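You operate a simulated robot arm through the tools that you are given. There is no shell and no other tool. Be economical: measure what you need, move in short steps, check, and stop when the job is done.

The job below is to be done with a simulated two-armed robot. You get a single attempt, and the scene is never put back.

TASK
Run the short belt at 2 m/min until a tray rests against the lowered gate, then stop it.
Fine: free the lock, switch on, lower the gate and reset before you start; leave the power on.

Only the result counts: the job must be done as asked and must still hold three seconds after the hand-in. Knocking over, shifting, dropping, spilling or breaking anything else fails it.

THE ROBOT
Two 7-joint arms with fingered hands on one trunk that stands fixed in place. Base frame: the origin is at the foot of the trunk, x ahead of it, y to its left, z up; the work surface is at about z = 860. Readings come in mm, degrees, newtons and seconds.
The left shoulder is at [70, 172, 1402], the right one opposite. Payload 5 kg a hand.
Tool frame (each hand has its own): the origin (TCP) lies between the finger pads and is the grasp point; the fingertips stand 43 mm ahead of it; z points along the fingers, y is the line along which they close. Largest opening 144 mm; the body of the gripper starts 50 mm behind the TCP. The gripper is a hand of 5 fingers: y runs from the thumb to the fingers, the wrist lies at [-21, -124, -221] in the tool frame.
Orientation is that of the tool frame in the base frame, as [roll, pitch, yaw] about the fixed x, y, z axes, in that order (R = Rz(yaw) Ry(pitch) Rx(roll)). With the fingers straight down and the wrist toward the robot, the tool's x, y and z point along [0, 1, 0], [1, 0, 0] and [0, 0, -1] of the base frame.

THE INTERFACE
- The arms move only by the tool nudge_tool. It takes "left_moves", "right_moves" or both (then of equal length, played together; a hand with none holds still); each is a list of rows, each a list of 6 numbers: the shift along the tool's x, y, z in mm, then the turn, a rotation vector about the tool's x, y, z in degrees. In form: [[tx, ty, tz, ax, ay, az], ...]. A call has 1 to 12 rows; each row is the pose to reach, as a shift and turn from the pose commanded when the call began, along the tool's axes at that moment. A row lasts 0.2 s, in which the tool goes at most 50 mm and 8.6 degrees; a call with a longer step from one row to the next is refused whole. Where a pose cannot be reached the arm comes as near as it can. A force on the tool above 70 N (or 10 N above the force at the start of the call, whichever is more), or a blocked arm, ends the call early, and 0.2 s more pass. In this call time passes only in rows, and 0.2 s behind the last. The reply holds the time, the measured pose of the TCP, the force on the tool along the base axes, the opening and the grip force, in the units named above and with some noise, with the torque about the TCP (base axes, N m) and any sound that the robot's microphone picked up.
- Cameras (640 x 400 px; columns grow to the right, rows downward): "scene" is now at [137.4, 16.3, 1642.9]; the picture's right is [0.19, -0.98, 0.00], its down [-0.51, -0.10, -0.86] and it looks along [0.84, 0.16, -0.52] (base axes); focal length 214 px, centre (320, 200). "left" rides on the left gripper at [-86, -108, -168] in its tool frame; the picture's right is [-0.80, -0.28, 0.53], its down [0.54, -0.73, 0.42] and it looks along [0.27, 0.63, 0.73] (tool axes); focal length 275 px, centre (320, 200). "right" rides on the right gripper at [86, -108, -168] in its tool frame; the picture's right is [-0.80, 0.28, -0.53], its down [-0.54, -0.73, 0.42] and it looks along [-0.27, 0.63, 0.73] (tool axes); focal length 275 px, centre (320, 200). There is no depth. A picture from a camera that has moved, and an enlarged one, comes with that camera's place and axes in the base frame and with its lens.
- get_image(camera): a new picture of that camera. It takes no simulated time.
- raise_lower(by): slides the trunk up (or, below 0, down) by that many mm; the arms and the scene camera ride with it, the base frame stays. It gives what a move gives, with no picture.
- set_fingers(index, middle, ring, little, thumb_bend, thumb_turn, hand): sets how far each is bent, from 0 (flat) to 1 (curled in); at 0.3 the hand is open as for a grip, at 0.7 the pads meet at the TCP. One left out holds its place. A second passes; each finger stops where it meets its share of the squeeze, and holds until it gets a number again. It is the only way to open and close the hand. It gives what a move gives, with no picture; readings hold the bend of each and the force on index, middle, ring, little, thumb and palm. thumb_turn goes from beside the hand (0) to across from the fingers (1), as for a grip.
- head_to(pan, tilt): turns the head with the scene camera to pan (to the left, within 86 degrees either way) and tilt (down, from -29 to 69), counted from straight ahead of the robot. It gives what a move gives.
- zoom(camera, box): a new picture of the part [left, top, right, bottom] of that camera's present view, enlarged. It takes no simulated time.
- finish_job(): hands the job in; it is judged then, once.

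Go step by step. Nothing tells you positions but the pictures and the camera data: compare them with the known pose of the tool, close in by small moves and look again before you grip or let go. The budget is 120 turns and 86 pictures, counting those below and the enlarged ones. Unless the task says otherwise, let go and move clear before handing in, and close with one line.

The tools are called after "Request:" as a command line: name --argument value ..., lists and objects as JSON in quotes. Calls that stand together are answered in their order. nudge_tool: Moves the arms, as the interface text tells. Its arguments: {"type":"object","properties":{"left_moves":{"type":"array","items":{"type":"array","items":{"type":"number"}}},"right_moves":{"type":"array","items":{"type":"array","items":{"type":"number"}}}},"required":[]} The other tools are called the same way: raise_lower (by) slides the trunk up or down; set_fingers (index, middle, ring, little, thumb_bend, thumb_turn, hand) moves the fingers one by one; head_to (pan, tilt) turns the head that bears the scene camera; get_image (camera) takes a picture; zoom (camera, box) takes an enlarged picture of a part of a camera's view; finish_job () hands the job in.

At the start:

```text
clock: 0.0
left_tcp_pos: [444.9, 679.7, 1497.6]
left_tcp_rot: [179.9, -0.1, 89.9]
left_contact_force: [-0.5, -0.2, -0.2]
left_ft_torque: [0.03, 0.02, -0.02]
left_finger_gap: 143.6
left_grasp_force: 0.2
left_shape: jaw
left_bend: [0.3, 0.3, 0.3, 0.3, 0.3, 0.98]
left_finger forces: [0.0, 0.0, 0.0, 0.0, 0.1, 0.0]
right_tcp_pos: [593.1, 99.0, 1493.2]
right_tcp_rot: [180.0, 0.0, 90.0]
right_contact_force: [-0.2, 0.6, 1.1]
right_ft_torque: [-0.03, -0.01, -0.01]
right_finger_gap: 143.5
right_grasp_force: 0.0
right_shape: jaw
right_bend: [0.3, 0.3, 0.3, 0.3, 0.3, 0.98]
right_finger forces: [0.1, 0.0, 0.0, 0.0, 0.0, 0.0]
trunk travel left (down, up): [-500.0, 440.0]
head pan, tilt: [10.7, 31.2]
```

scene: 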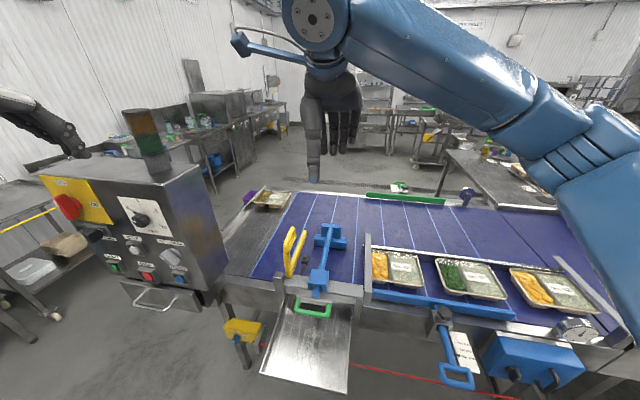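
right: 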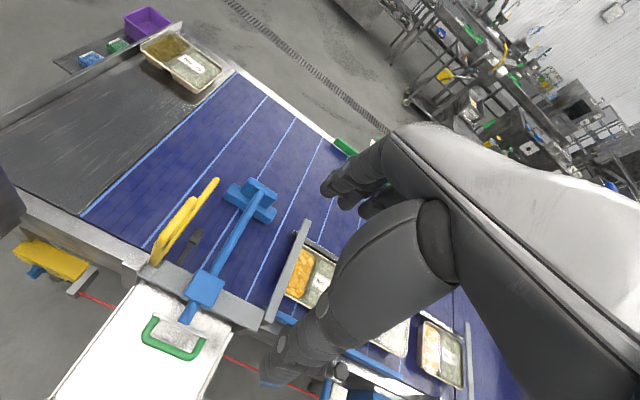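
left: 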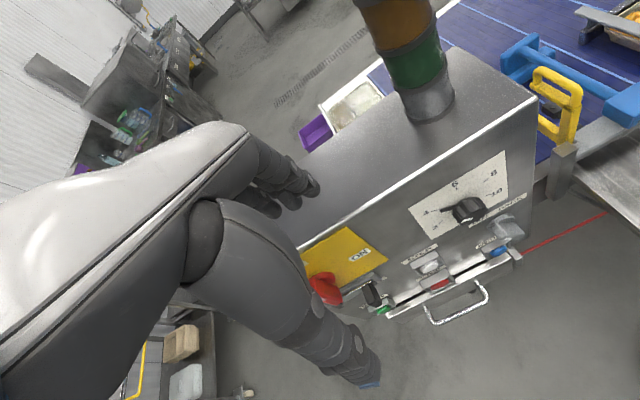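

I see a control box on the left (red main switch, speed knob, buttons), a belt with trays, a yellow handle, a blue gate/pusher. I'll zoom in on the panel and belt first.

Request:
zoom --camera "scene" --box '[30, 150, 230, 320]'

Request:
zoom --camera "scene" --box '[220, 170, 480, 390]'

Request:
zoom --camera "left" --box '[300, 130, 560, 330]'

Request:
zoom --camera "scene" --box '[420, 230, 640, 400]'

```text
2.35 times, centred on (130, 235) of scene
camera zoom: at [137.4, 16.3, 1642.9], right [0.19, -0.98, 0.0], down [-0.51, -0.1, -0.86], along [0.84, 0.16, -0.52], focal length 505 px, centre (767, 118)
```

zoom: 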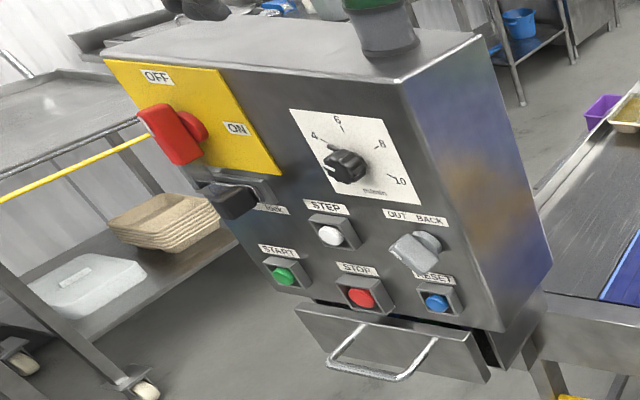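

```text
1.82 times, centred on (350, 280) of scene
camera zoom: at [137.4, 16.3, 1642.9], right [0.19, -0.98, 0.0], down [-0.51, -0.1, -0.86], along [0.84, 0.16, -0.52], focal length 390 px, centre (266, 54)
```

zoom: 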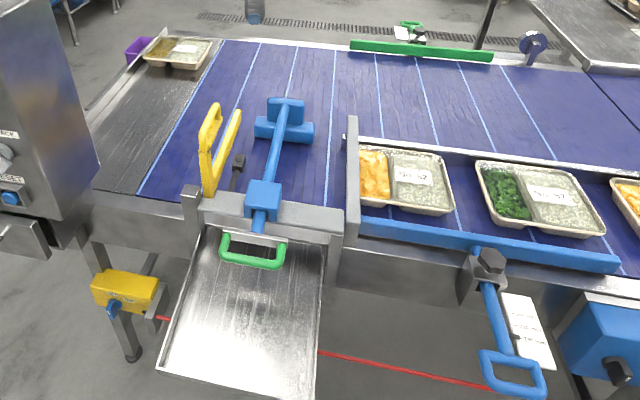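

```text
2.00 times, centred on (430, 230) of left
camera zoom: at [337.7, 593.4, 1664.0], right [-0.28, -0.8, -0.53], down [-0.73, 0.54, -0.42], along [0.63, 0.27, -0.73], focal length 551 px, centre (100, 140)
```

zoom: 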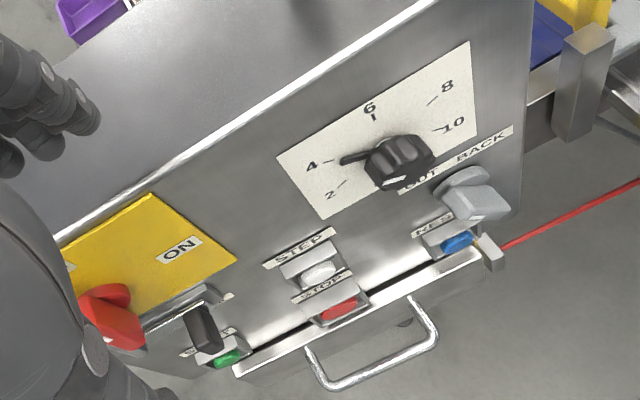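

```text
2.35 times, centred on (530, 315) of scene
camera zoom: at [137.4, 16.3, 1642.9], right [0.19, -0.98, 0.0], down [-0.51, -0.1, -0.86], along [0.84, 0.16, -0.52], focal length 505 px, centre (-174, -71)
```

zoom: 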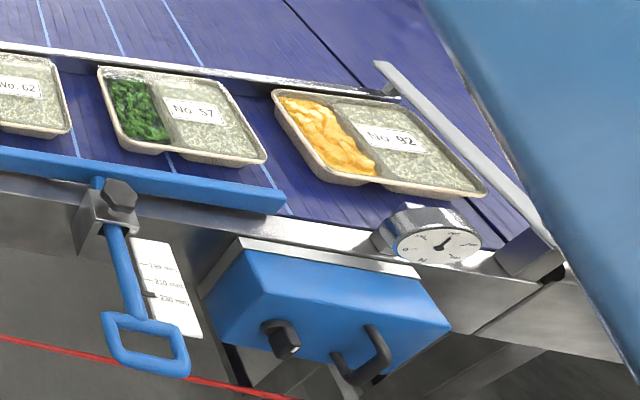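

The panel has a main switch, lock, speed knob, OUT/BACK selector and buttons; I need to read the gauge, the gate and the yellow lever more clearly. I'll look right with the head, and zoom through the right camera.

Request:
zoom --camera "right" --box '[100, 150, 340, 360]'

Request:
head_to --pan -15 --tilt 45

Request:
get_image --camera "scene"

```text
1.90 times, centred on (220, 255) of right
camera zoom: at [483.6, 186.7, 1659.7], right [0.28, -0.8, 0.53], down [-0.73, -0.54, -0.42], along [0.63, -0.27, -0.73], focal length 524 px, centre (510, 95)
```

zoom: 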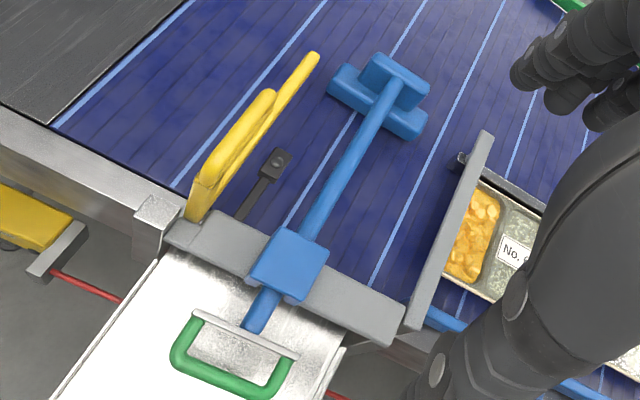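

```text
clock: 0.9
left_tcp_pos: [445.4, 678.8, 1497.4]
left_tcp_rot: [-180.0, -0.1, 90.0]
left_contact_force: [0.1, -0.1, -0.6]
left_ft_torque: [0.03, -0.04, 0.0]
left_finger_gap: 143.5
left_grasp_force: 0.2
left_shape: jaw
left_bend: [0.3, 0.3, 0.3, 0.3, 0.3, 0.98]
left_finger forces: [0.0, 0.0, 0.0, 0.1, 0.1, 0.1]
right_tcp_pos: [593.8, 100.5, 1493.5]
right_tcp_rot: [-180.0, 0.0, 89.9]
right_contact_force: [-0.2, 0.6, -0.7]
right_ft_torque: [0.02, -0.03, 0.04]
right_finger_gap: 143.7
right_grasp_force: 0.0
right_shape: jaw
right_bend: [0.3, 0.3, 0.3, 0.3, 0.3, 0.98]
right_finger forces: [0.0, 0.0, 0.1, 0.0, 0.1, 0.0]
trunk travel left (down, up): [-500.0, 440.0]
head pan, tilt: [-15.0, 45.0]
```

```text
77 pictures are left
camera scene: at [127.6, -21.5, 1622.3], right [-0.26, -0.97, 0.0], down [-0.68, 0.18, -0.71], along [0.68, -0.18, -0.71], focal length 214 px, centre (320, 200)
```

scene: 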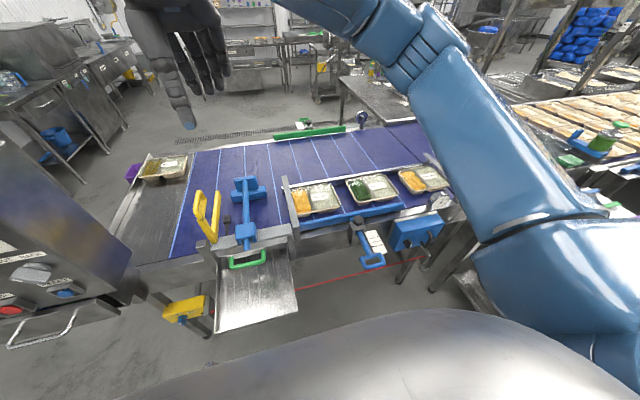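

Request:
zoom --camera "scene" --box '[270, 120, 470, 280]'

Request:
zoom --camera "scene" --box '[170, 160, 310, 270]'

```text
2.50 times, centred on (370, 200) of scene
camera zoom: at [127.6, -21.5, 1622.3], right [-0.26, -0.97, 0.0], down [-0.68, 0.18, -0.71], along [0.68, -0.18, -0.71], focal length 536 px, centre (195, 200)
```

zoom: 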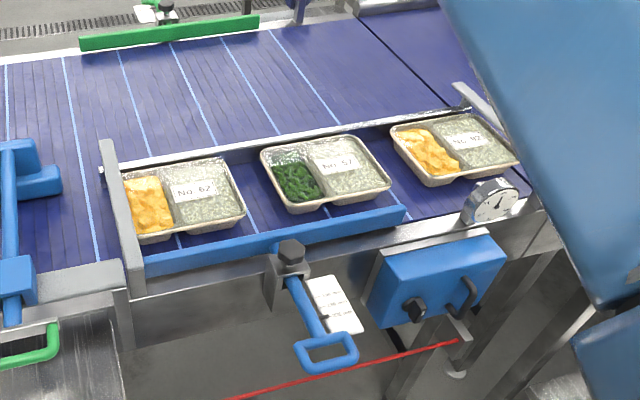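

```text
3.64 times, centred on (240, 215) of scene
camera zoom: at [127.6, -21.5, 1622.3], right [-0.26, -0.97, 0.0], down [-0.68, 0.18, -0.71], along [0.68, -0.18, -0.71], focal length 780 px, centre (611, 146)
```

zoom: 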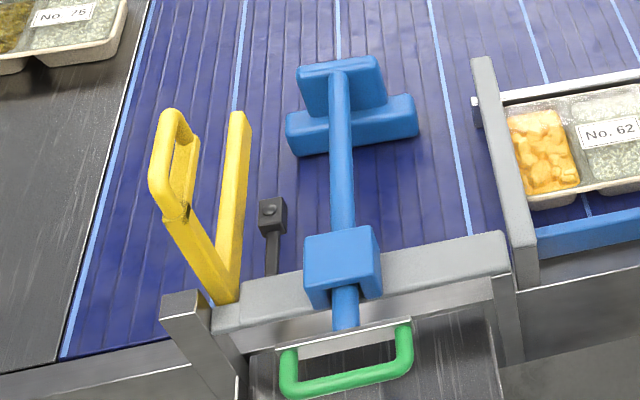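

The yellow flap with a loop handle near the pick-off station looks like the raised gate. I'll look at the panel from the head to locate its controls.

Request:
head_to --pan 50 --tilt 40

Request:
get_image --camera "scene"

Request:
zoom --camera "left" --box '[300, 240, 460, 340]'

```text
clock: 2.3
left_tcp_pos: [444.2, 678.8, 1497.3]
left_tcp_rot: [180.0, 0.1, 90.0]
left_contact_force: [0.6, 0.7, -0.1]
left_ft_torque: [-0.02, 0.01, 0.0]
left_finger_gap: 143.6
left_grasp_force: 0.0
left_shape: jaw
left_bend: [0.3, 0.3, 0.3, 0.3, 0.3, 0.98]
left_finger forces: [0.0, 0.0, 0.0, 0.1, 0.0, 0.0]
right_tcp_pos: [593.3, 98.6, 1493.1]
right_tcp_rot: [-180.0, 0.0, 90.0]
right_contact_force: [0.3, 0.3, -0.2]
right_ft_torque: [0.03, 0.0, 0.0]
right_finger_gap: 143.7
right_grasp_force: 0.0
right_shape: jaw
right_bend: [0.3, 0.3, 0.3, 0.3, 0.3, 0.98]
right_finger forces: [0.0, 0.0, 0.0, 0.0, 0.0, 0.0]
trunk travel left (down, up): [-500.0, 440.0]
head pan, tilt: [50.0, 40.0]
```

```text
74 pictures are left
camera scene: at [103.7, 64.6, 1629.5], right [0.77, -0.64, 0.0], down [-0.41, -0.49, -0.77], along [0.49, 0.59, -0.64], focal length 214 px, centre (320, 200)
```

scene: 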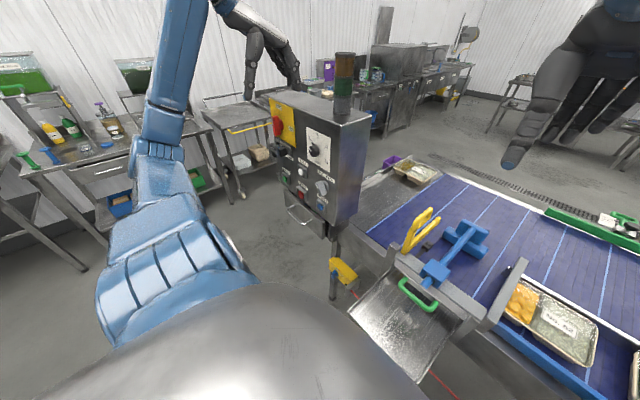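

```text
4.00 times, centred on (380, 290) of left
camera zoom: at [337.7, 593.4, 1664.0], right [-0.28, -0.8, -0.53], down [-0.73, 0.54, -0.42], along [0.63, 0.27, -0.73], focal length 1101 px, centre (80, -160)
```

zoom: 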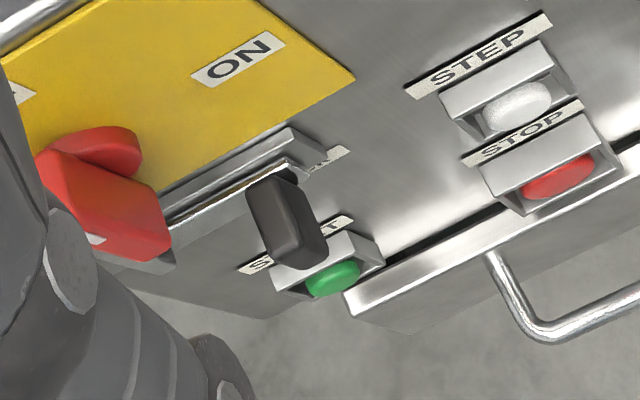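

Request:
zoom --camera "scene" --box '[255, 85, 365, 245]'

Request:
zoom --camera "scene" --box '[260, 90, 340, 140]'

Request:
zoom --camera "scene" --box '[260, 140, 340, 190]'

Request:
zoom --camera "scene" --box '[380, 190, 500, 265]'

```text
2.50 times, centred on (310, 165) of scene
camera zoom: at [103.7, 64.6, 1629.5], right [0.77, -0.64, 0.0], down [-0.41, -0.49, -0.77], along [0.49, 0.59, -0.64], focal length 536 px, centre (345, 288)
```

zoom: 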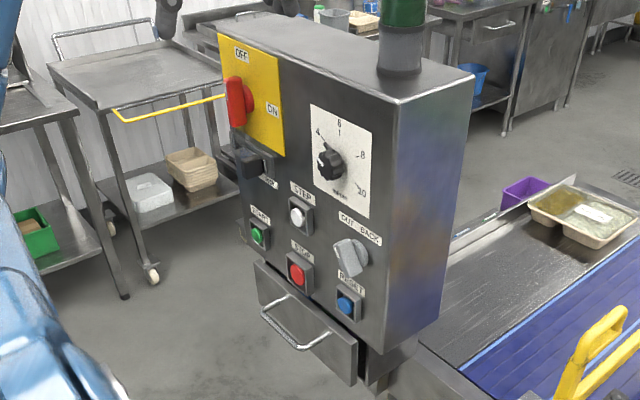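

```text
8.00 times, centred on (300, 115) of scene
camera zoom: at [103.7, 64.6, 1629.5], right [0.77, -0.64, 0.0], down [-0.41, -0.49, -0.77], along [0.49, 0.59, -0.64], focal length 1716 px, centre (480, 880)
```

zoom: 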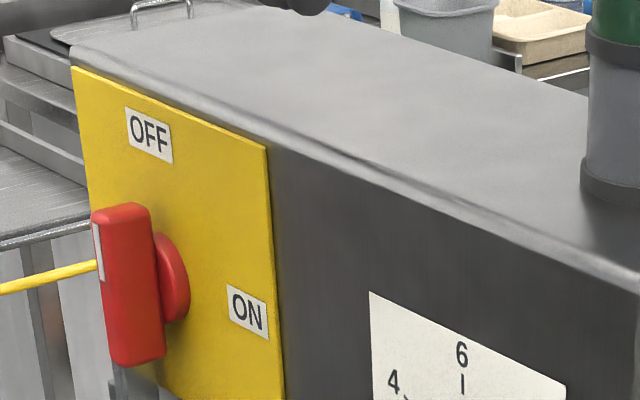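

```text
8.00 times, centred on (300, 165) of scene
camera zoom: at [103.7, 64.6, 1629.5], right [0.77, -0.64, 0.0], down [-0.41, -0.49, -0.77], along [0.49, 0.59, -0.64], focal length 1716 px, centre (480, 480)
```

zoom: 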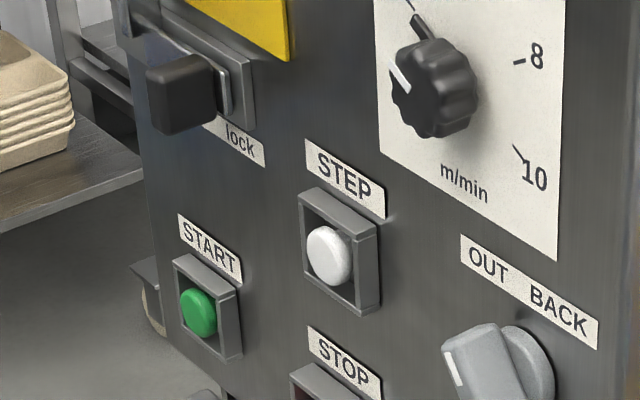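

```text
5.33 times, centred on (440, 228) of scene
camera zoom: at [103.7, 64.6, 1629.5], right [0.77, -0.64, 0.0], down [-0.41, -0.49, -0.77], along [0.49, 0.59, -0.64], focal length 1144 px, centre (-320, 53)
```

zoom: 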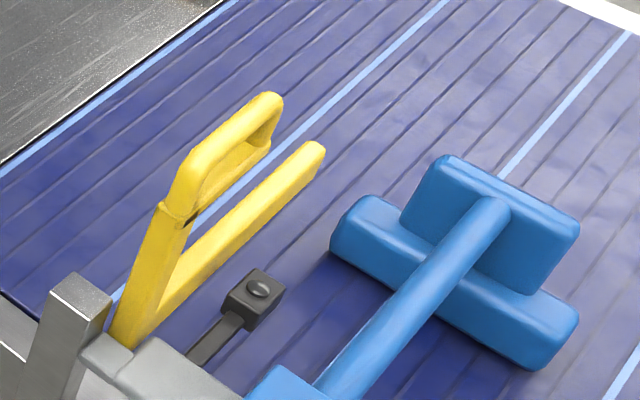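

The panel faces me at about x 495: START, STOP and RESET sit near z 1083 with y 770, 645 and 523; STEP is at (638, 1185), the knob at (548, 1315), the red switch at (757, 1333) and the bolt at (734, 1245). I need the present settings of the knob and selector, and a nearer look at the gate.

Request:
zoom --camera "left" --box '[400, 140, 540, 230]'

Request:
zoom --camera "left" --box '[460, 200, 540, 260]'

Request:
zoom --camera "scene" --box '[295, 120, 345, 220]'

Request:
nudge_tool --right_moves '[[-50, 0, 0, 0, 0, 0], [-100, 0, 30, 0, 0, 0], [-150, 0, 60, 0, 0, 0], [-180, 0, 90, 0, 0, 0]]'

Request:
get_image --camera "right"

```text
4.44 times, centred on (470, 185) of left
camera zoom: at [337.7, 593.4, 1664.0], right [-0.28, -0.8, -0.53], down [-0.73, 0.54, -0.42], along [0.63, 0.27, -0.73], focal length 1224 px, centre (-347, 267)
```

zoom: 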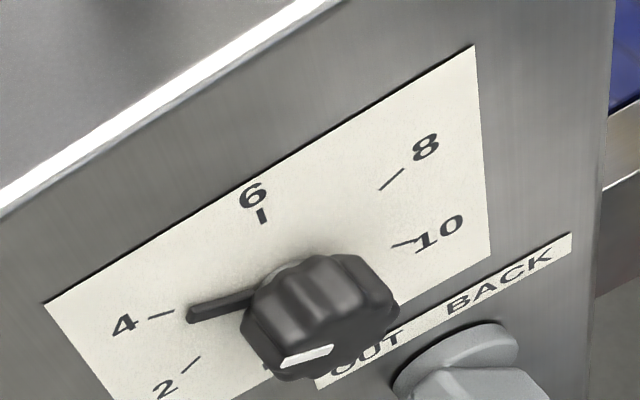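

```text
6.67 times, centred on (500, 230) of left
camera zoom: at [337.7, 593.4, 1664.0], right [-0.28, -0.8, -0.53], down [-0.73, 0.54, -0.42], along [0.63, 0.27, -0.73], focal length 1835 px, centre (-880, 0)
```

zoom: 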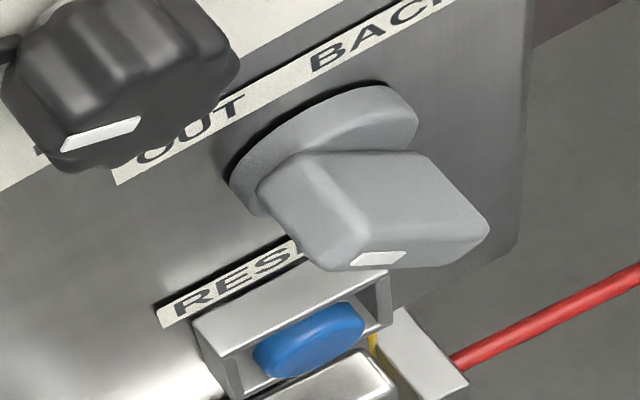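

```text
4.00 times, centred on (320, 170) of scene
camera zoom: at [103.7, 64.6, 1629.5], right [0.77, -0.64, 0.0], down [-0.41, -0.49, -0.77], along [0.49, 0.59, -0.64], focal length 858 px, centre (320, 320)
```

zoom: 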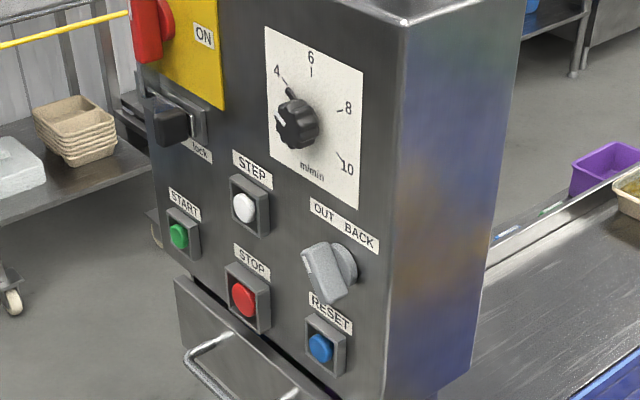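

```text
refused: row 2 steps farther than a row can; nothing moved
```

```text
65 pictures are left
camera right: at [483.6, 186.7, 1659.7], right [0.28, -0.8, 0.53], down [-0.73, -0.54, -0.42], along [0.63, -0.27, -0.73], focal length 275 px, centre (320, 200)
```

right: 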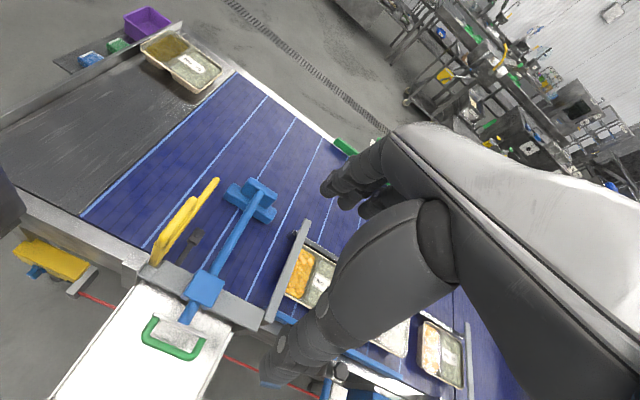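

The knob's white mark and the selector mark need a closer look later. First I move the right hand aside to see the gate and get its camera nearer.

Request:
nudge_tool --right_moves '[[-40, 0, 20, 0, 0, 0], [-80, 0, 40, 0, 0, 0], [-120, 0, 60, 0, 0, 0], [-160, 0, 80, 0, 0, 0], [-195, 0, 100, 0, 0, 0]]'

Request:
get_image --camera "right"

Request:
head_to --pan 10 --tilt 48

Request:
get_image --camera "scene"

```text
clock: 3.5
left_tcp_pos: [445.0, 676.8, 1500.2]
left_tcp_rot: [180.0, -0.2, 90.0]
left_contact_force: [0.0, -0.6, 0.2]
left_ft_torque: [0.07, -0.01, -0.01]
left_finger_gap: 143.5
left_grasp_force: 0.0
left_shape: jaw
left_bend: [0.3, 0.3, 0.3, 0.3, 0.3, 0.98]
left_finger forces: [0.0, 0.0, 0.0, 0.0, 0.1, 0.0]
right_tcp_pos: [594.1, -99.8, 1394.0]
right_tcp_rot: [-180.0, -0.1, 90.0]
right_contact_force: [0.2, -0.1, 0.6]
right_ft_torque: [0.01, 0.01, 0.05]
right_finger_gap: 143.5
right_grasp_force: 0.1
right_shape: jaw
right_bend: [0.3, 0.3, 0.3, 0.3, 0.3, 0.98]
right_finger forces: [0.0, 0.0, 0.0, 0.1, 0.1, 0.0]
trunk travel left (down, up): [-500.0, 440.0]
head pan, tilt: [50.0, 40.0]
```

```text
64 pictures are left
camera right: at [484.3, -12.4, 1560.4], right [0.28, -0.8, 0.53], down [-0.73, -0.54, -0.42], along [0.63, -0.27, -0.73], focal length 275 px, centre (320, 200)
```

right: 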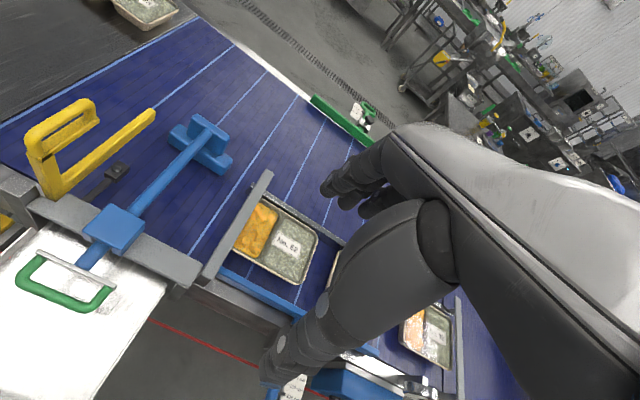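

```text
clock: 4.5
left_tcp_pos: [444.2, 680.2, 1496.1]
left_tcp_rot: [179.9, 0.1, 89.9]
left_contact_force: [-0.1, 0.5, 0.2]
left_ft_torque: [-0.01, 0.01, 0.0]
left_finger_gap: 143.5
left_grasp_force: 0.0
left_shape: jaw
left_bend: [0.3, 0.3, 0.3, 0.3, 0.3, 0.98]
left_finger forces: [0.0, 0.0, 0.1, 0.1, 0.0, 0.0]
right_tcp_pos: [593.9, -97.0, 1394.0]
right_tcp_rot: [-179.9, 0.0, 89.9]
right_contact_force: [0.5, -0.3, -0.2]
right_ft_torque: [-0.01, -0.06, -0.03]
right_finger_gap: 143.7
right_grasp_force: 0.1
right_shape: jaw
right_bend: [0.3, 0.3, 0.3, 0.3, 0.3, 0.98]
right_finger forces: [0.0, 0.1, 0.0, 0.0, 0.0, 0.0]
trunk travel left (down, up): [-500.0, 440.0]
head pan, tilt: [10.0, 48.0]
```

```text
63 pictures are left
camera scene: at [126.6, 13.3, 1618.0], right [0.17, -0.98, 0.0], down [-0.73, -0.13, -0.67], along [0.66, 0.12, -0.74], focal length 214 px, centre (320, 200)
```

scene: 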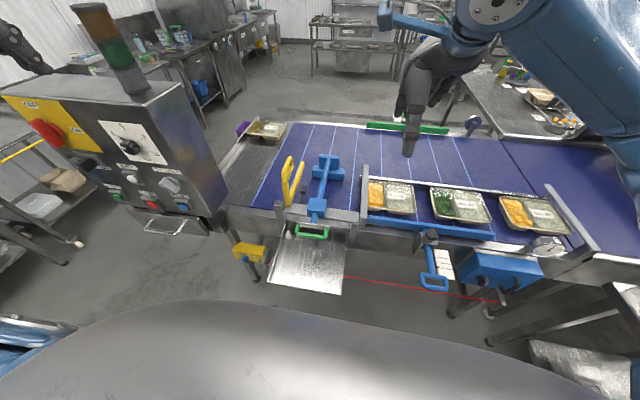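

Request:
zoom --camera "right" --box '[0, 80, 240, 260]'

Request:
zoom --camera "scene" --box '[350, 160, 590, 290]'

```text
2.22 times, centred on (120, 170) of right
camera zoom: at [484.2, -8.4, 1560.7], right [0.28, -0.8, 0.53], down [-0.73, -0.54, -0.42], along [0.63, -0.27, -0.73], focal length 612 px, centre (764, 267)
```

zoom: 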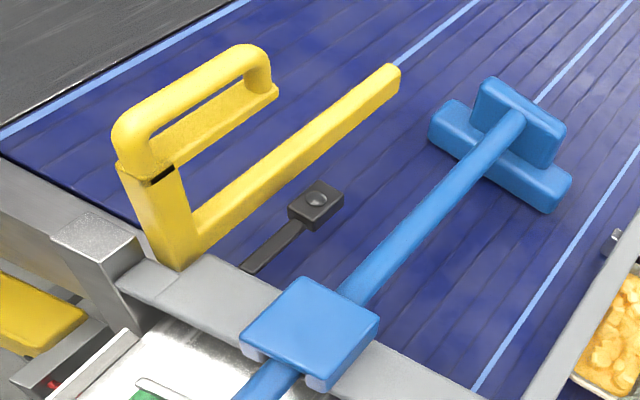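

```text
2.67 times, centred on (470, 225) of scene
camera zoom: at [126.6, 13.3, 1618.0], right [0.17, -0.98, 0.0], down [-0.73, -0.13, -0.67], along [0.66, 0.12, -0.74], focal length 572 px, centre (-80, 133)
```

zoom: 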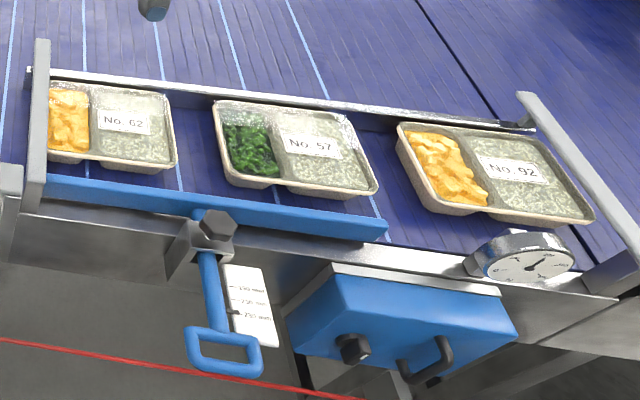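

The gate is a yellow vertical post with a cross bar above the belt and a loop handle on top; it should push down. I'll check whether the blue T rake clears the tray path.

Request:
zoom --camera "scene" --box '[260, 140, 420, 250]'

Request:
zoom --camera "right" --box '[140, 100, 340, 300]'

```text
3.64 times, centred on (340, 195) of scene
camera zoom: at [126.6, 13.3, 1618.0], right [0.17, -0.98, 0.0], down [-0.73, -0.13, -0.67], along [0.66, 0.12, -0.74], focal length 780 px, centre (247, 218)
```

zoom: 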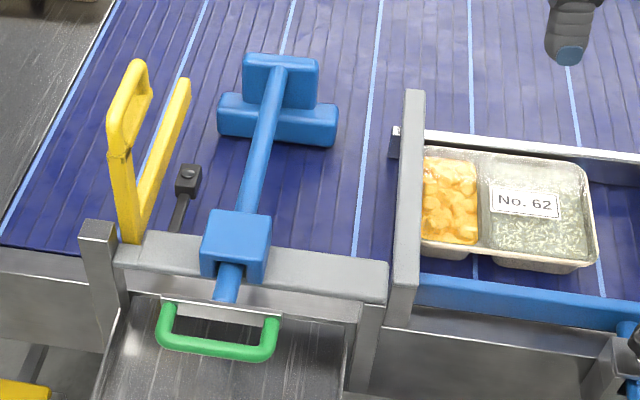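

```text
2.00 times, centred on (240, 200) of right
camera zoom: at [484.2, -8.4, 1560.7], right [0.28, -0.8, 0.53], down [-0.73, -0.54, -0.42], along [0.63, -0.27, -0.73], focal length 551 px, centre (480, 200)
```

zoom: 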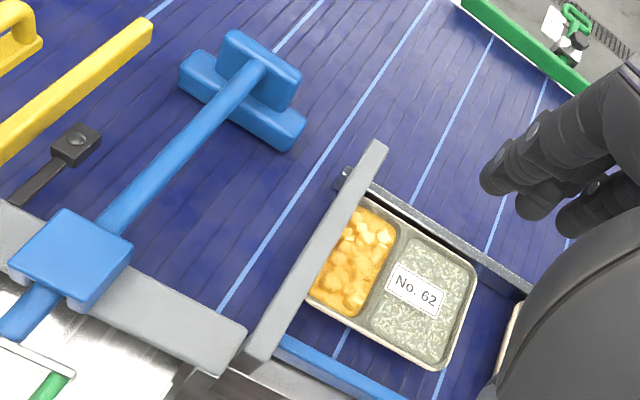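

The rake appears to stand just outside the tray lane. Now I turn the left hand to point its fingers at the panel and look at the lock and dials from near.

Request:
nudge_tool --left_moves '[[1, -17, 22, -8, 0, 0], [2, -34, 44, -16, 0, 0], [3, -51, 66, -24, 0, 0], [4, -68, 88, -32, 0, 0], [5, -85, 110, -40, 0, 0], [6, -102, 132, -48, 0, 0], [7, -119, 154, -56, 0, 0], [8, -136, 176, -64, 0, 0], [9, -153, 198, -72, 0, 0], [10, -170, 220, -80, 0, 0], [10, -175, 240, -88, 0, 0], [10, -175, 247, -90, 0, 0]]'

Request:
get_image --camera "left"

```text
clock: 7.1
left_tcp_pos: [268.8, 690.0, 1250.6]
left_tcp_rot: [89.9, 0.0, 90.0]
left_contact_force: [-1.3, -0.8, -0.6]
left_ft_torque: [-0.01, 0.01, 0.05]
left_finger_gap: 144.0
left_grasp_force: 0.1
left_shape: jaw
left_bend: [0.3, 0.3, 0.3, 0.3, 0.3, 0.98]
left_finger forces: [0.1, 0.1, 0.0, 0.0, 0.0, 0.1]
right_tcp_pos: [593.5, -95.5, 1393.4]
right_tcp_rot: [-180.0, -0.1, 89.9]
right_contact_force: [-0.3, 0.3, 0.1]
right_ft_torque: [-0.01, -0.01, 0.0]
right_finger_gap: 143.6
right_grasp_force: 0.1
right_shape: jaw
right_bend: [0.3, 0.3, 0.3, 0.3, 0.3, 0.98]
right_finger forces: [0.0, 0.1, 0.0, 0.0, 0.1, 0.0]
trunk travel left (down, up): [-500.0, 440.0]
head pan, tilt: [10.0, 48.0]
```

```text
58 pictures are left
camera left: at [103.7, 603.8, 1140.3], right [0.54, -0.8, -0.28], down [0.42, 0.54, -0.72], along [0.73, 0.27, 0.63], focal length 275 px, centre (320, 200)
```

left: 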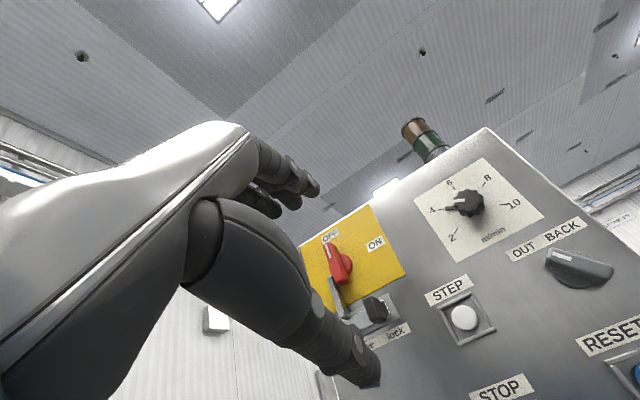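

Reached well; a good view of the panel. I zoom on the lock, knob and selector.

Request:
zoom --camera "left" --box '[290, 210, 430, 360]'

Request:
zoom --camera "left" --box '[400, 150, 640, 310]'

```text
2.67 times, centred on (360, 285) of left
camera zoom: at [103.7, 603.8, 1140.3], right [0.54, -0.8, -0.28], down [0.42, 0.54, -0.72], along [0.73, 0.27, 0.63], focal length 734 px, centre (213, -27)
```

zoom: 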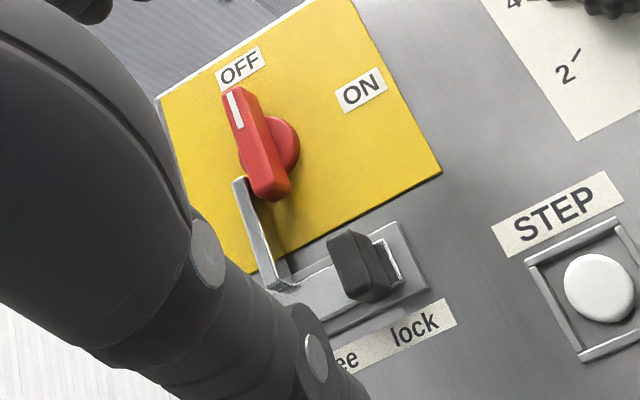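

```text
2.50 times, centred on (520, 230) of left
camera zoom: at [103.7, 603.8, 1140.3], right [0.54, -0.8, -0.28], down [0.42, 0.54, -0.72], along [0.73, 0.27, 0.63], focal length 688 px, centre (-180, 125)
```

zoom: 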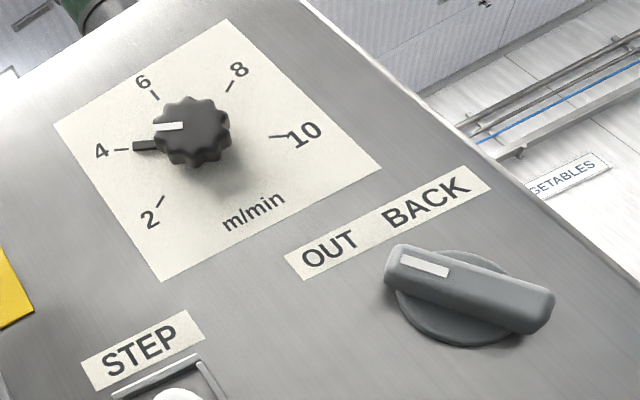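

The speed knob stands at 4, the selector at OUT, the main switch at OFF, and the slide bolt is at "lock" with "free" to its left. I form a pointing index finger and see where its tip is.

Request:
set_fingers --hand "left" --index 0 --middle 1 --ring 1 --little 1 --thumb_bend 1

Request:
get_image --camera "left"

Request:
head_to --pan 55 --tilt 32

Request:
get_image --camera "scene"

```text
clock: 8.1
left_tcp_pos: [269.9, 689.2, 1251.1]
left_tcp_rot: [90.0, 0.0, 90.0]
left_contact_force: [0.3, 0.0, -0.1]
left_ft_torque: [-0.02, 0.0, -0.01]
left_finger_gap: 70.9
left_grasp_force: 0.0
left_shape: fingers
left_bend: [0.0, 1.0, 1.0, 1.0, 1.0, 0.97]
left_finger forces: [0.1, 0.0, 0.1, 0.0, 0.1, 0.0]
right_tcp_pos: [592.9, -95.2, 1394.0]
right_tcp_rot: [180.0, 0.0, 90.1]
right_contact_force: [-0.9, 1.3, 0.0]
right_ft_torque: [-0.02, -0.03, -0.02]
right_finger_gap: 143.6
right_grasp_force: 0.0
right_shape: jaw
right_bend: [0.3, 0.3, 0.3, 0.3, 0.3, 0.98]
right_finger forces: [0.0, 0.0, 0.0, 0.0, 0.1, 0.1]
trunk travel left (down, up): [-500.0, 440.0]
head pan, tilt: [10.0, 48.0]
```

```text
55 pictures are left
camera left: at [104.0, 603.9, 1140.7], right [0.53, -0.8, -0.28], down [0.42, 0.54, -0.73], along [0.73, 0.27, 0.63], focal length 275 px, centre (320, 200)
```

left: 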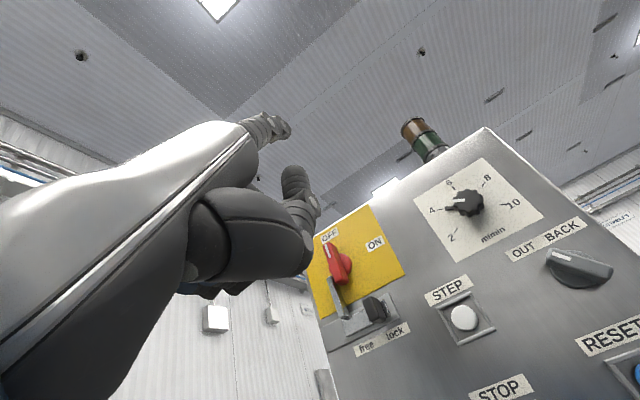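

```text
clock: 9.2
left_tcp_pos: [270.7, 689.7, 1250.1]
left_tcp_rot: [90.0, 0.0, 90.0]
left_contact_force: [-0.2, -0.5, 0.4]
left_ft_torque: [-0.03, 0.01, 0.0]
left_finger_gap: 70.9
left_grasp_force: 0.1
left_shape: fingers
left_bend: [0.0, 1.0, 1.0, 1.0, 1.0, 0.97]
left_finger forces: [0.1, 0.0, 0.0, 0.0, 0.0, 0.1]
right_tcp_pos: [593.1, -96.1, 1393.0]
right_tcp_rot: [-180.0, 0.0, 90.0]
right_contact_force: [0.1, 0.1, -0.1]
right_ft_torque: [0.0, -0.02, 0.0]
right_finger_gap: 143.7
right_grasp_force: 0.2
right_shape: jaw
right_bend: [0.3, 0.3, 0.3, 0.3, 0.3, 0.98]
right_finger forces: [0.0, 0.0, 0.1, 0.0, 0.0, 0.0]
trunk travel left (down, up): [-500.0, 440.0]
head pan, tilt: [55.0, 32.0]
```

```text
54 pictures are left
camera scene: at [100.4, 72.6, 1641.7], right [0.82, -0.57, 0.0], down [-0.3, -0.43, -0.85], along [0.49, 0.69, -0.53], focal length 214 px, centre (320, 200)
```

scene: 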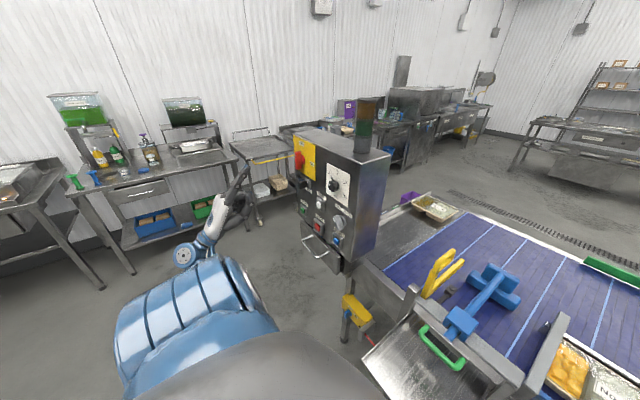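

Request:
zoom --camera "scene" --box '[170, 120, 330, 270]'

```text
2.67 times, centred on (250, 195) of scene
camera zoom: at [100.4, 72.6, 1641.7], right [0.82, -0.57, 0.0], down [-0.3, -0.43, -0.85], along [0.49, 0.69, -0.53], focal length 572 px, centre (507, 213)
```

zoom: 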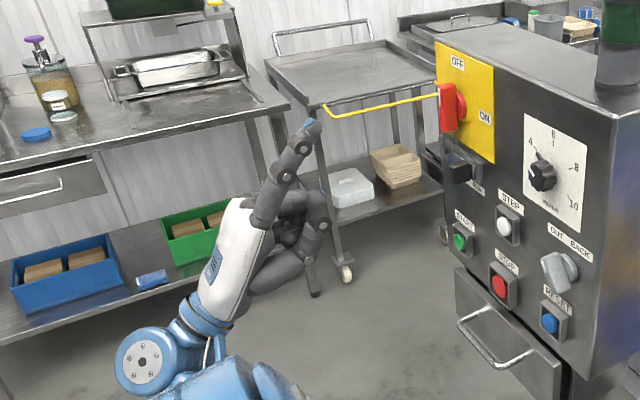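

The flat index points about 51 degrees off tool z, so I pitch the hand to make it point straight at the panel, with the tip to the right of the bolt knob.

Request:
nudge_tool --left_moves '[[2, -14, 6, 7.2, 0, 0], [4, -28, 12, 14.4, 0, 0], [7, -42, 19, 21.6, 0, 0], [9, -56, 26, 28.8, 0, 0], [11, -70, 33, 36, 0, 0], [14, -84, 39, 43.2, 0, 0], [16, -98, 46, 50.4, 0, 0]]'

Request:
get_image --camera "left"

Request:
zoom --camera "scene" --box '[200, 120, 400, 270]'

```text
clock: 10.8
left_tcp_pos: [315.8, 704.8, 1152.0]
left_tcp_rot: [140.4, 0.0, 90.0]
left_contact_force: [-0.1, -0.1, 0.1]
left_ft_torque: [-0.02, 0.02, -0.04]
left_finger_gap: 71.1
left_grasp_force: 0.1
left_shape: fingers
left_bend: [0.0, 1.0, 1.0, 1.0, 1.0, 0.97]
left_finger forces: [0.1, 0.1, 0.1, 0.0, 0.0, 0.0]
right_tcp_pos: [593.0, -96.2, 1392.5]
right_tcp_rot: [180.0, 0.0, 90.0]
right_contact_force: [0.0, 0.5, 0.6]
right_ft_torque: [-0.01, 0.0, 0.01]
right_finger_gap: 143.7
right_grasp_force: 0.0
right_shape: jaw
right_bend: [0.3, 0.3, 0.3, 0.3, 0.3, 0.98]
right_finger forces: [0.0, 0.0, 0.0, 0.0, 0.0, 0.0]
trunk travel left (down, up): [-500.0, 440.0]
head pan, tilt: [55.0, 32.0]
```

```text
52 pictures are left
camera left: at [126.5, 619.8, 1211.3], right [0.12, -0.8, -0.59], down [-0.29, 0.54, -0.79], along [0.95, 0.27, -0.17], focal length 275 px, centre (320, 200)
```

left: 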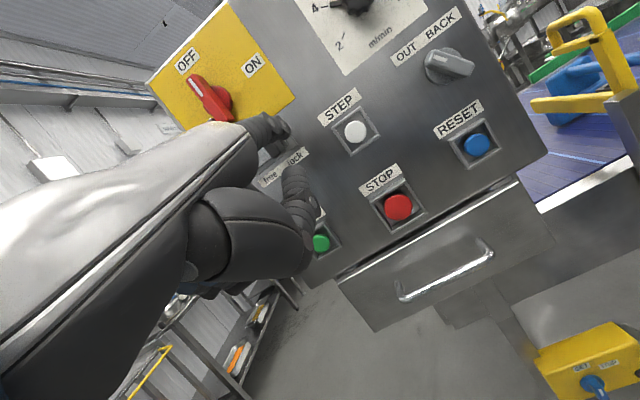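

```text
2.67 times, centred on (300, 195) of scene
camera zoom: at [100.0, 73.1, 1641.7], right [0.82, -0.57, 0.0], down [-0.3, -0.43, -0.85], along [0.49, 0.69, -0.53], focal length 572 px, centre (373, 213)
```

zoom: 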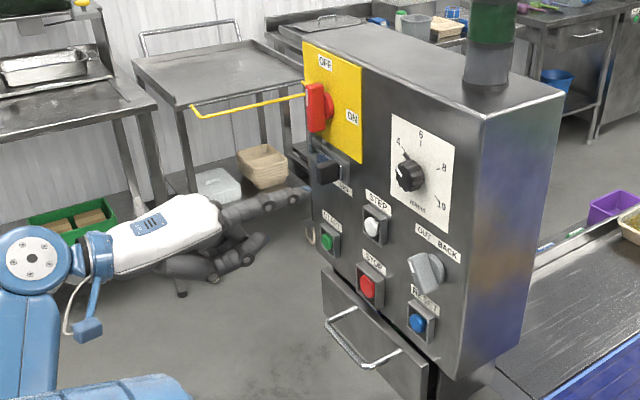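

The index tip is at about (427, 694, 1239), and the bolt knob about 42 mm further left and 10 mm higher. I advance beside it.

Request:
nudge_tool --left_moves '[[0, 24, 14, 0, 0, 0], [0, 47, 29, 0, 0, 0]]'

Request:
get_image --camera "left"

Request:
zoom --camera "scene" --box '[260, 130, 360, 230]'

```text
clock: 11.4
left_tcp_pos: [370.2, 704.7, 1160.2]
left_tcp_rot: [140.5, 0.0, 90.1]
left_contact_force: [0.5, 0.7, -0.3]
left_ft_torque: [0.01, 0.0, 0.0]
left_finger_gap: 71.2
left_grasp_force: 0.0
left_shape: fingers
left_bend: [0.0, 1.0, 1.0, 1.0, 1.0, 0.97]
left_finger forces: [0.0, 0.0, 0.0, 0.1, 0.0, 0.0]
right_tcp_pos: [593.2, -95.5, 1393.5]
right_tcp_rot: [180.0, 0.0, 89.9]
right_contact_force: [-0.5, 0.4, 0.1]
right_ft_torque: [0.02, 0.02, 0.02]
right_finger_gap: 143.6
right_grasp_force: 0.0
right_shape: jaw
right_bend: [0.3, 0.3, 0.3, 0.3, 0.3, 0.98]
right_finger forces: [0.0, 0.0, 0.0, 0.0, 0.1, 0.0]
trunk travel left (down, up): [-500.0, 440.0]
head pan, tilt: [55.0, 32.0]
```

```text
50 pictures are left
camera left: at [181.3, 619.7, 1219.5], right [0.12, -0.8, -0.59], down [-0.29, 0.54, -0.79], along [0.95, 0.27, -0.17], focal length 275 px, centre (320, 200)
```

left: 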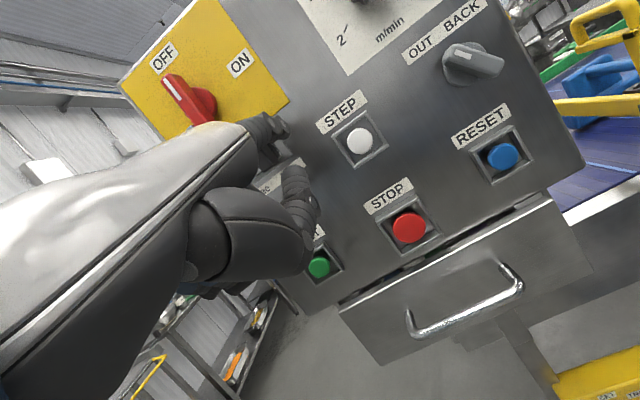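

```text
4.00 times, centred on (310, 180) of scene
camera zoom: at [101.2, 73.2, 1641.6], right [0.82, -0.57, 0.0], down [-0.3, -0.43, -0.85], along [0.49, 0.69, -0.53], focal length 858 px, centre (360, 280)
```

zoom: 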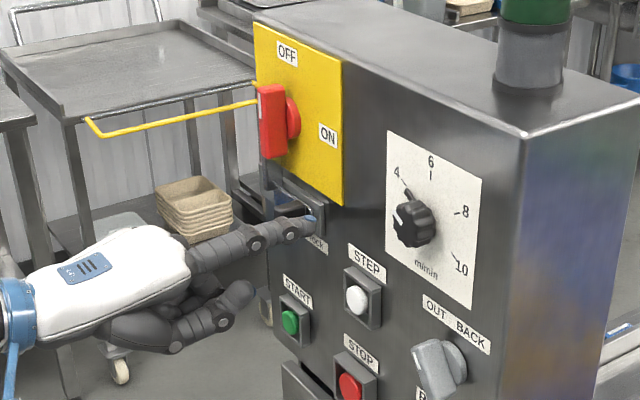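

The fingertip is right of the bolt knob and near the panel; I push it to the left.

Request:
nudge_tool --left_moves '[[12, 0, 0, 0, 0, 0], [24, 0, 0, 0, 0, 0], [36, 0, 0, 0, 0, 0], [48, 0, 0, 0, 0, 0], [60, 0, 0, 0, 0, 0], [70, 0, 0, 0, 0, 0]]'

Request:
get_image --camera "left"

Request:
zoom --camera "scene" --box '[260, 130, 360, 230]'

```text
clock: 12.8
left_tcp_pos: [369.3, 772.1, 1160.7]
left_tcp_rot: [140.4, -0.1, 89.8]
left_contact_force: [-2.5, -13.2, -1.5]
left_ft_torque: [1.22, 0.0, -1.15]
left_finger_gap: 70.2
left_grasp_force: 6.4
left_shape: fingers
left_bend: [0.0, 1.0, 1.0, 1.0, 1.0, 0.97]
left_finger forces: [13.0, 0.0, 0.0, 0.1, 0.1, 0.0]
right_tcp_pos: [593.7, -100.3, 1393.1]
right_tcp_rot: [180.0, -0.2, 89.9]
right_contact_force: [0.2, 0.5, 0.1]
right_ft_torque: [0.03, 0.02, 0.03]
right_finger_gap: 143.9
right_grasp_force: 0.0
right_shape: jaw
right_bend: [0.3, 0.3, 0.3, 0.3, 0.3, 0.98]
right_finger forces: [0.0, 0.0, 0.0, 0.0, 0.1, 0.0]
trunk travel left (down, up): [-500.0, 440.0]
head pan, tilt: [55.0, 32.0]
```

```text
48 pictures are left
camera left: at [180.7, 686.5, 1220.4], right [0.12, -0.8, -0.59], down [-0.29, 0.55, -0.79], along [0.95, 0.27, -0.16], focal length 275 px, centre (320, 200)
```

left: 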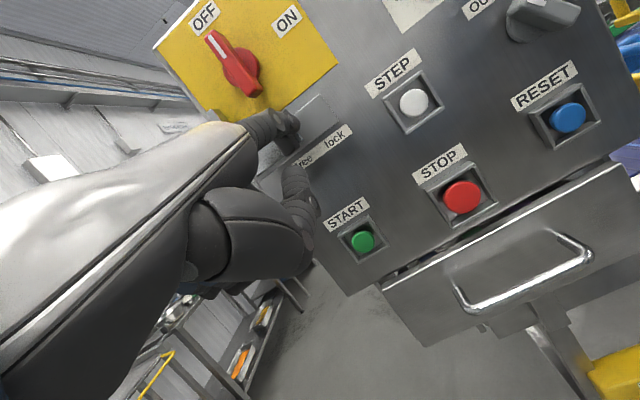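

```text
4.00 times, centred on (310, 180) of scene
camera zoom: at [100.0, 69.6, 1641.8], right [0.82, -0.57, 0.0], down [-0.3, -0.43, -0.85], along [0.49, 0.7, -0.53], focal length 858 px, centre (360, 280)
```

zoom: 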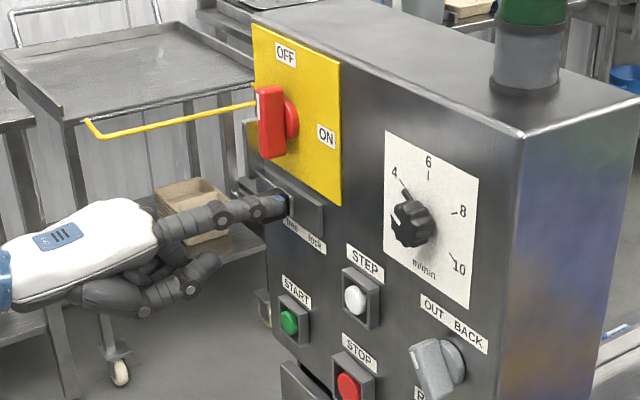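

The bolt slid left; I push a little more to be sure it reaches its end, then back off right.

Request:
nudge_tool --left_moves '[[5, 0, 0, 0, 0, 0], [10, 0, 0, 0, 0, 0], [15, 0, 0, 0, 0, 0]]'

Request:
nudge_tool --left_moves '[[-20, 0, 0, 0, 0, 0], [-30, -20, -12, 0, 0, 0], [-30, -60, -36, 0, 0, 0]]'

Request:
zoom --camera "left" --box '[140, 0, 400, 200]'

Request:
zoom --camera "scene" --box '[270, 130, 350, 200]'

```text
clock: 13.7
left_tcp_pos: [371.1, 787.3, 1161.7]
left_tcp_rot: [140.4, -0.1, 89.8]
left_contact_force: [1.0, -13.2, 0.2]
left_ft_torque: [1.3, 0.21, -1.11]
left_finger_gap: 71.3
left_grasp_force: 6.4
left_shape: fingers
left_bend: [0.0, 1.0, 1.0, 1.0, 1.0, 0.97]
left_finger forces: [12.7, 0.0, 0.0, 0.0, 0.1, 0.0]
right_tcp_pos: [594.8, -98.2, 1393.2]
right_tcp_rot: [-180.0, -0.1, 90.0]
right_contact_force: [0.0, 0.0, 1.1]
right_ft_torque: [0.06, 0.0, 0.02]
right_finger_gap: 143.6
right_grasp_force: 0.0
right_shape: jaw
right_bend: [0.3, 0.3, 0.3, 0.3, 0.3, 0.98]
right_finger forces: [0.0, 0.0, 0.0, 0.0, 0.0, 0.0]
trunk travel left (down, up): [-500.0, 440.0]
head pan, tilt: [55.0, 32.0]
```

```text
clock: 14.4
left_tcp_pos: [298.2, 760.3, 1150.0]
left_tcp_rot: [140.3, 0.0, 90.0]
left_contact_force: [0.7, -0.1, 0.3]
left_ft_torque: [0.02, -0.02, 0.01]
left_finger_gap: 71.1
left_grasp_force: 0.0
left_shape: fingers
left_bend: [0.0, 1.0, 1.0, 1.0, 1.0, 0.97]
left_finger forces: [0.0, 0.0, 0.1, 0.0, 0.1, 0.0]
right_tcp_pos: [592.0, -96.6, 1394.9]
right_tcp_rot: [179.8, 0.0, 90.0]
right_contact_force: [-0.5, -0.6, 0.7]
right_ft_torque: [0.02, -0.1, 0.04]
right_finger_gap: 143.6
right_grasp_force: 0.1
right_shape: jaw
right_bend: [0.3, 0.3, 0.3, 0.3, 0.3, 0.98]
right_finger forces: [0.0, 0.0, 0.0, 0.0, 0.0, 0.0]
trunk travel left (down, up): [-500.0, 440.0]
head pan, tilt: [55.0, 32.0]
```

```text
2.00 times, centred on (270, 100) of left
camera zoom: at [109.7, 674.9, 1208.7], right [0.12, -0.8, -0.59], down [-0.29, 0.54, -0.79], along [0.95, 0.27, -0.16], focal length 551 px, centre (420, 400)
```

zoom: 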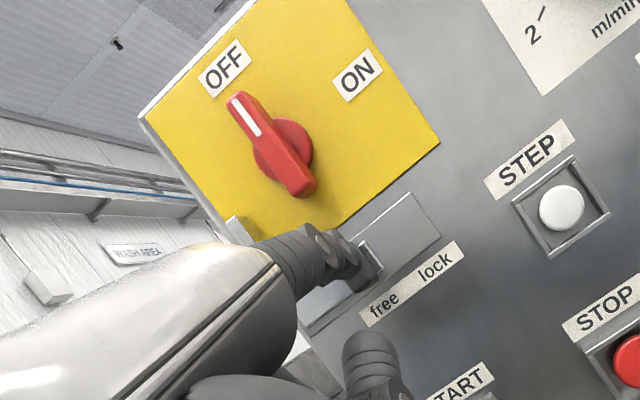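

```text
5.71 times, centred on (310, 165) of scene
camera zoom: at [97.1, 73.2, 1641.9], right [0.82, -0.57, 0.0], down [-0.3, -0.43, -0.85], along [0.49, 0.69, -0.53], focal length 1226 px, centre (377, 400)
```

zoom: 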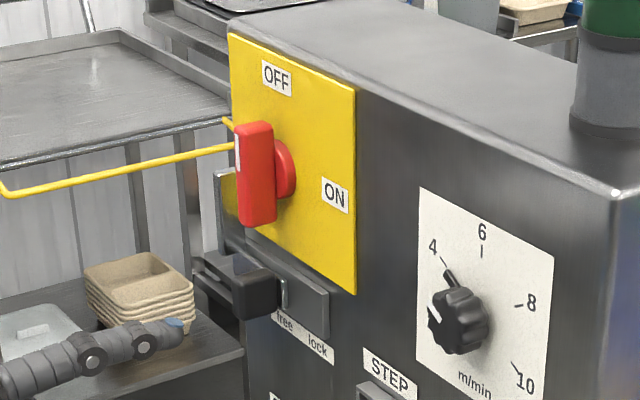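

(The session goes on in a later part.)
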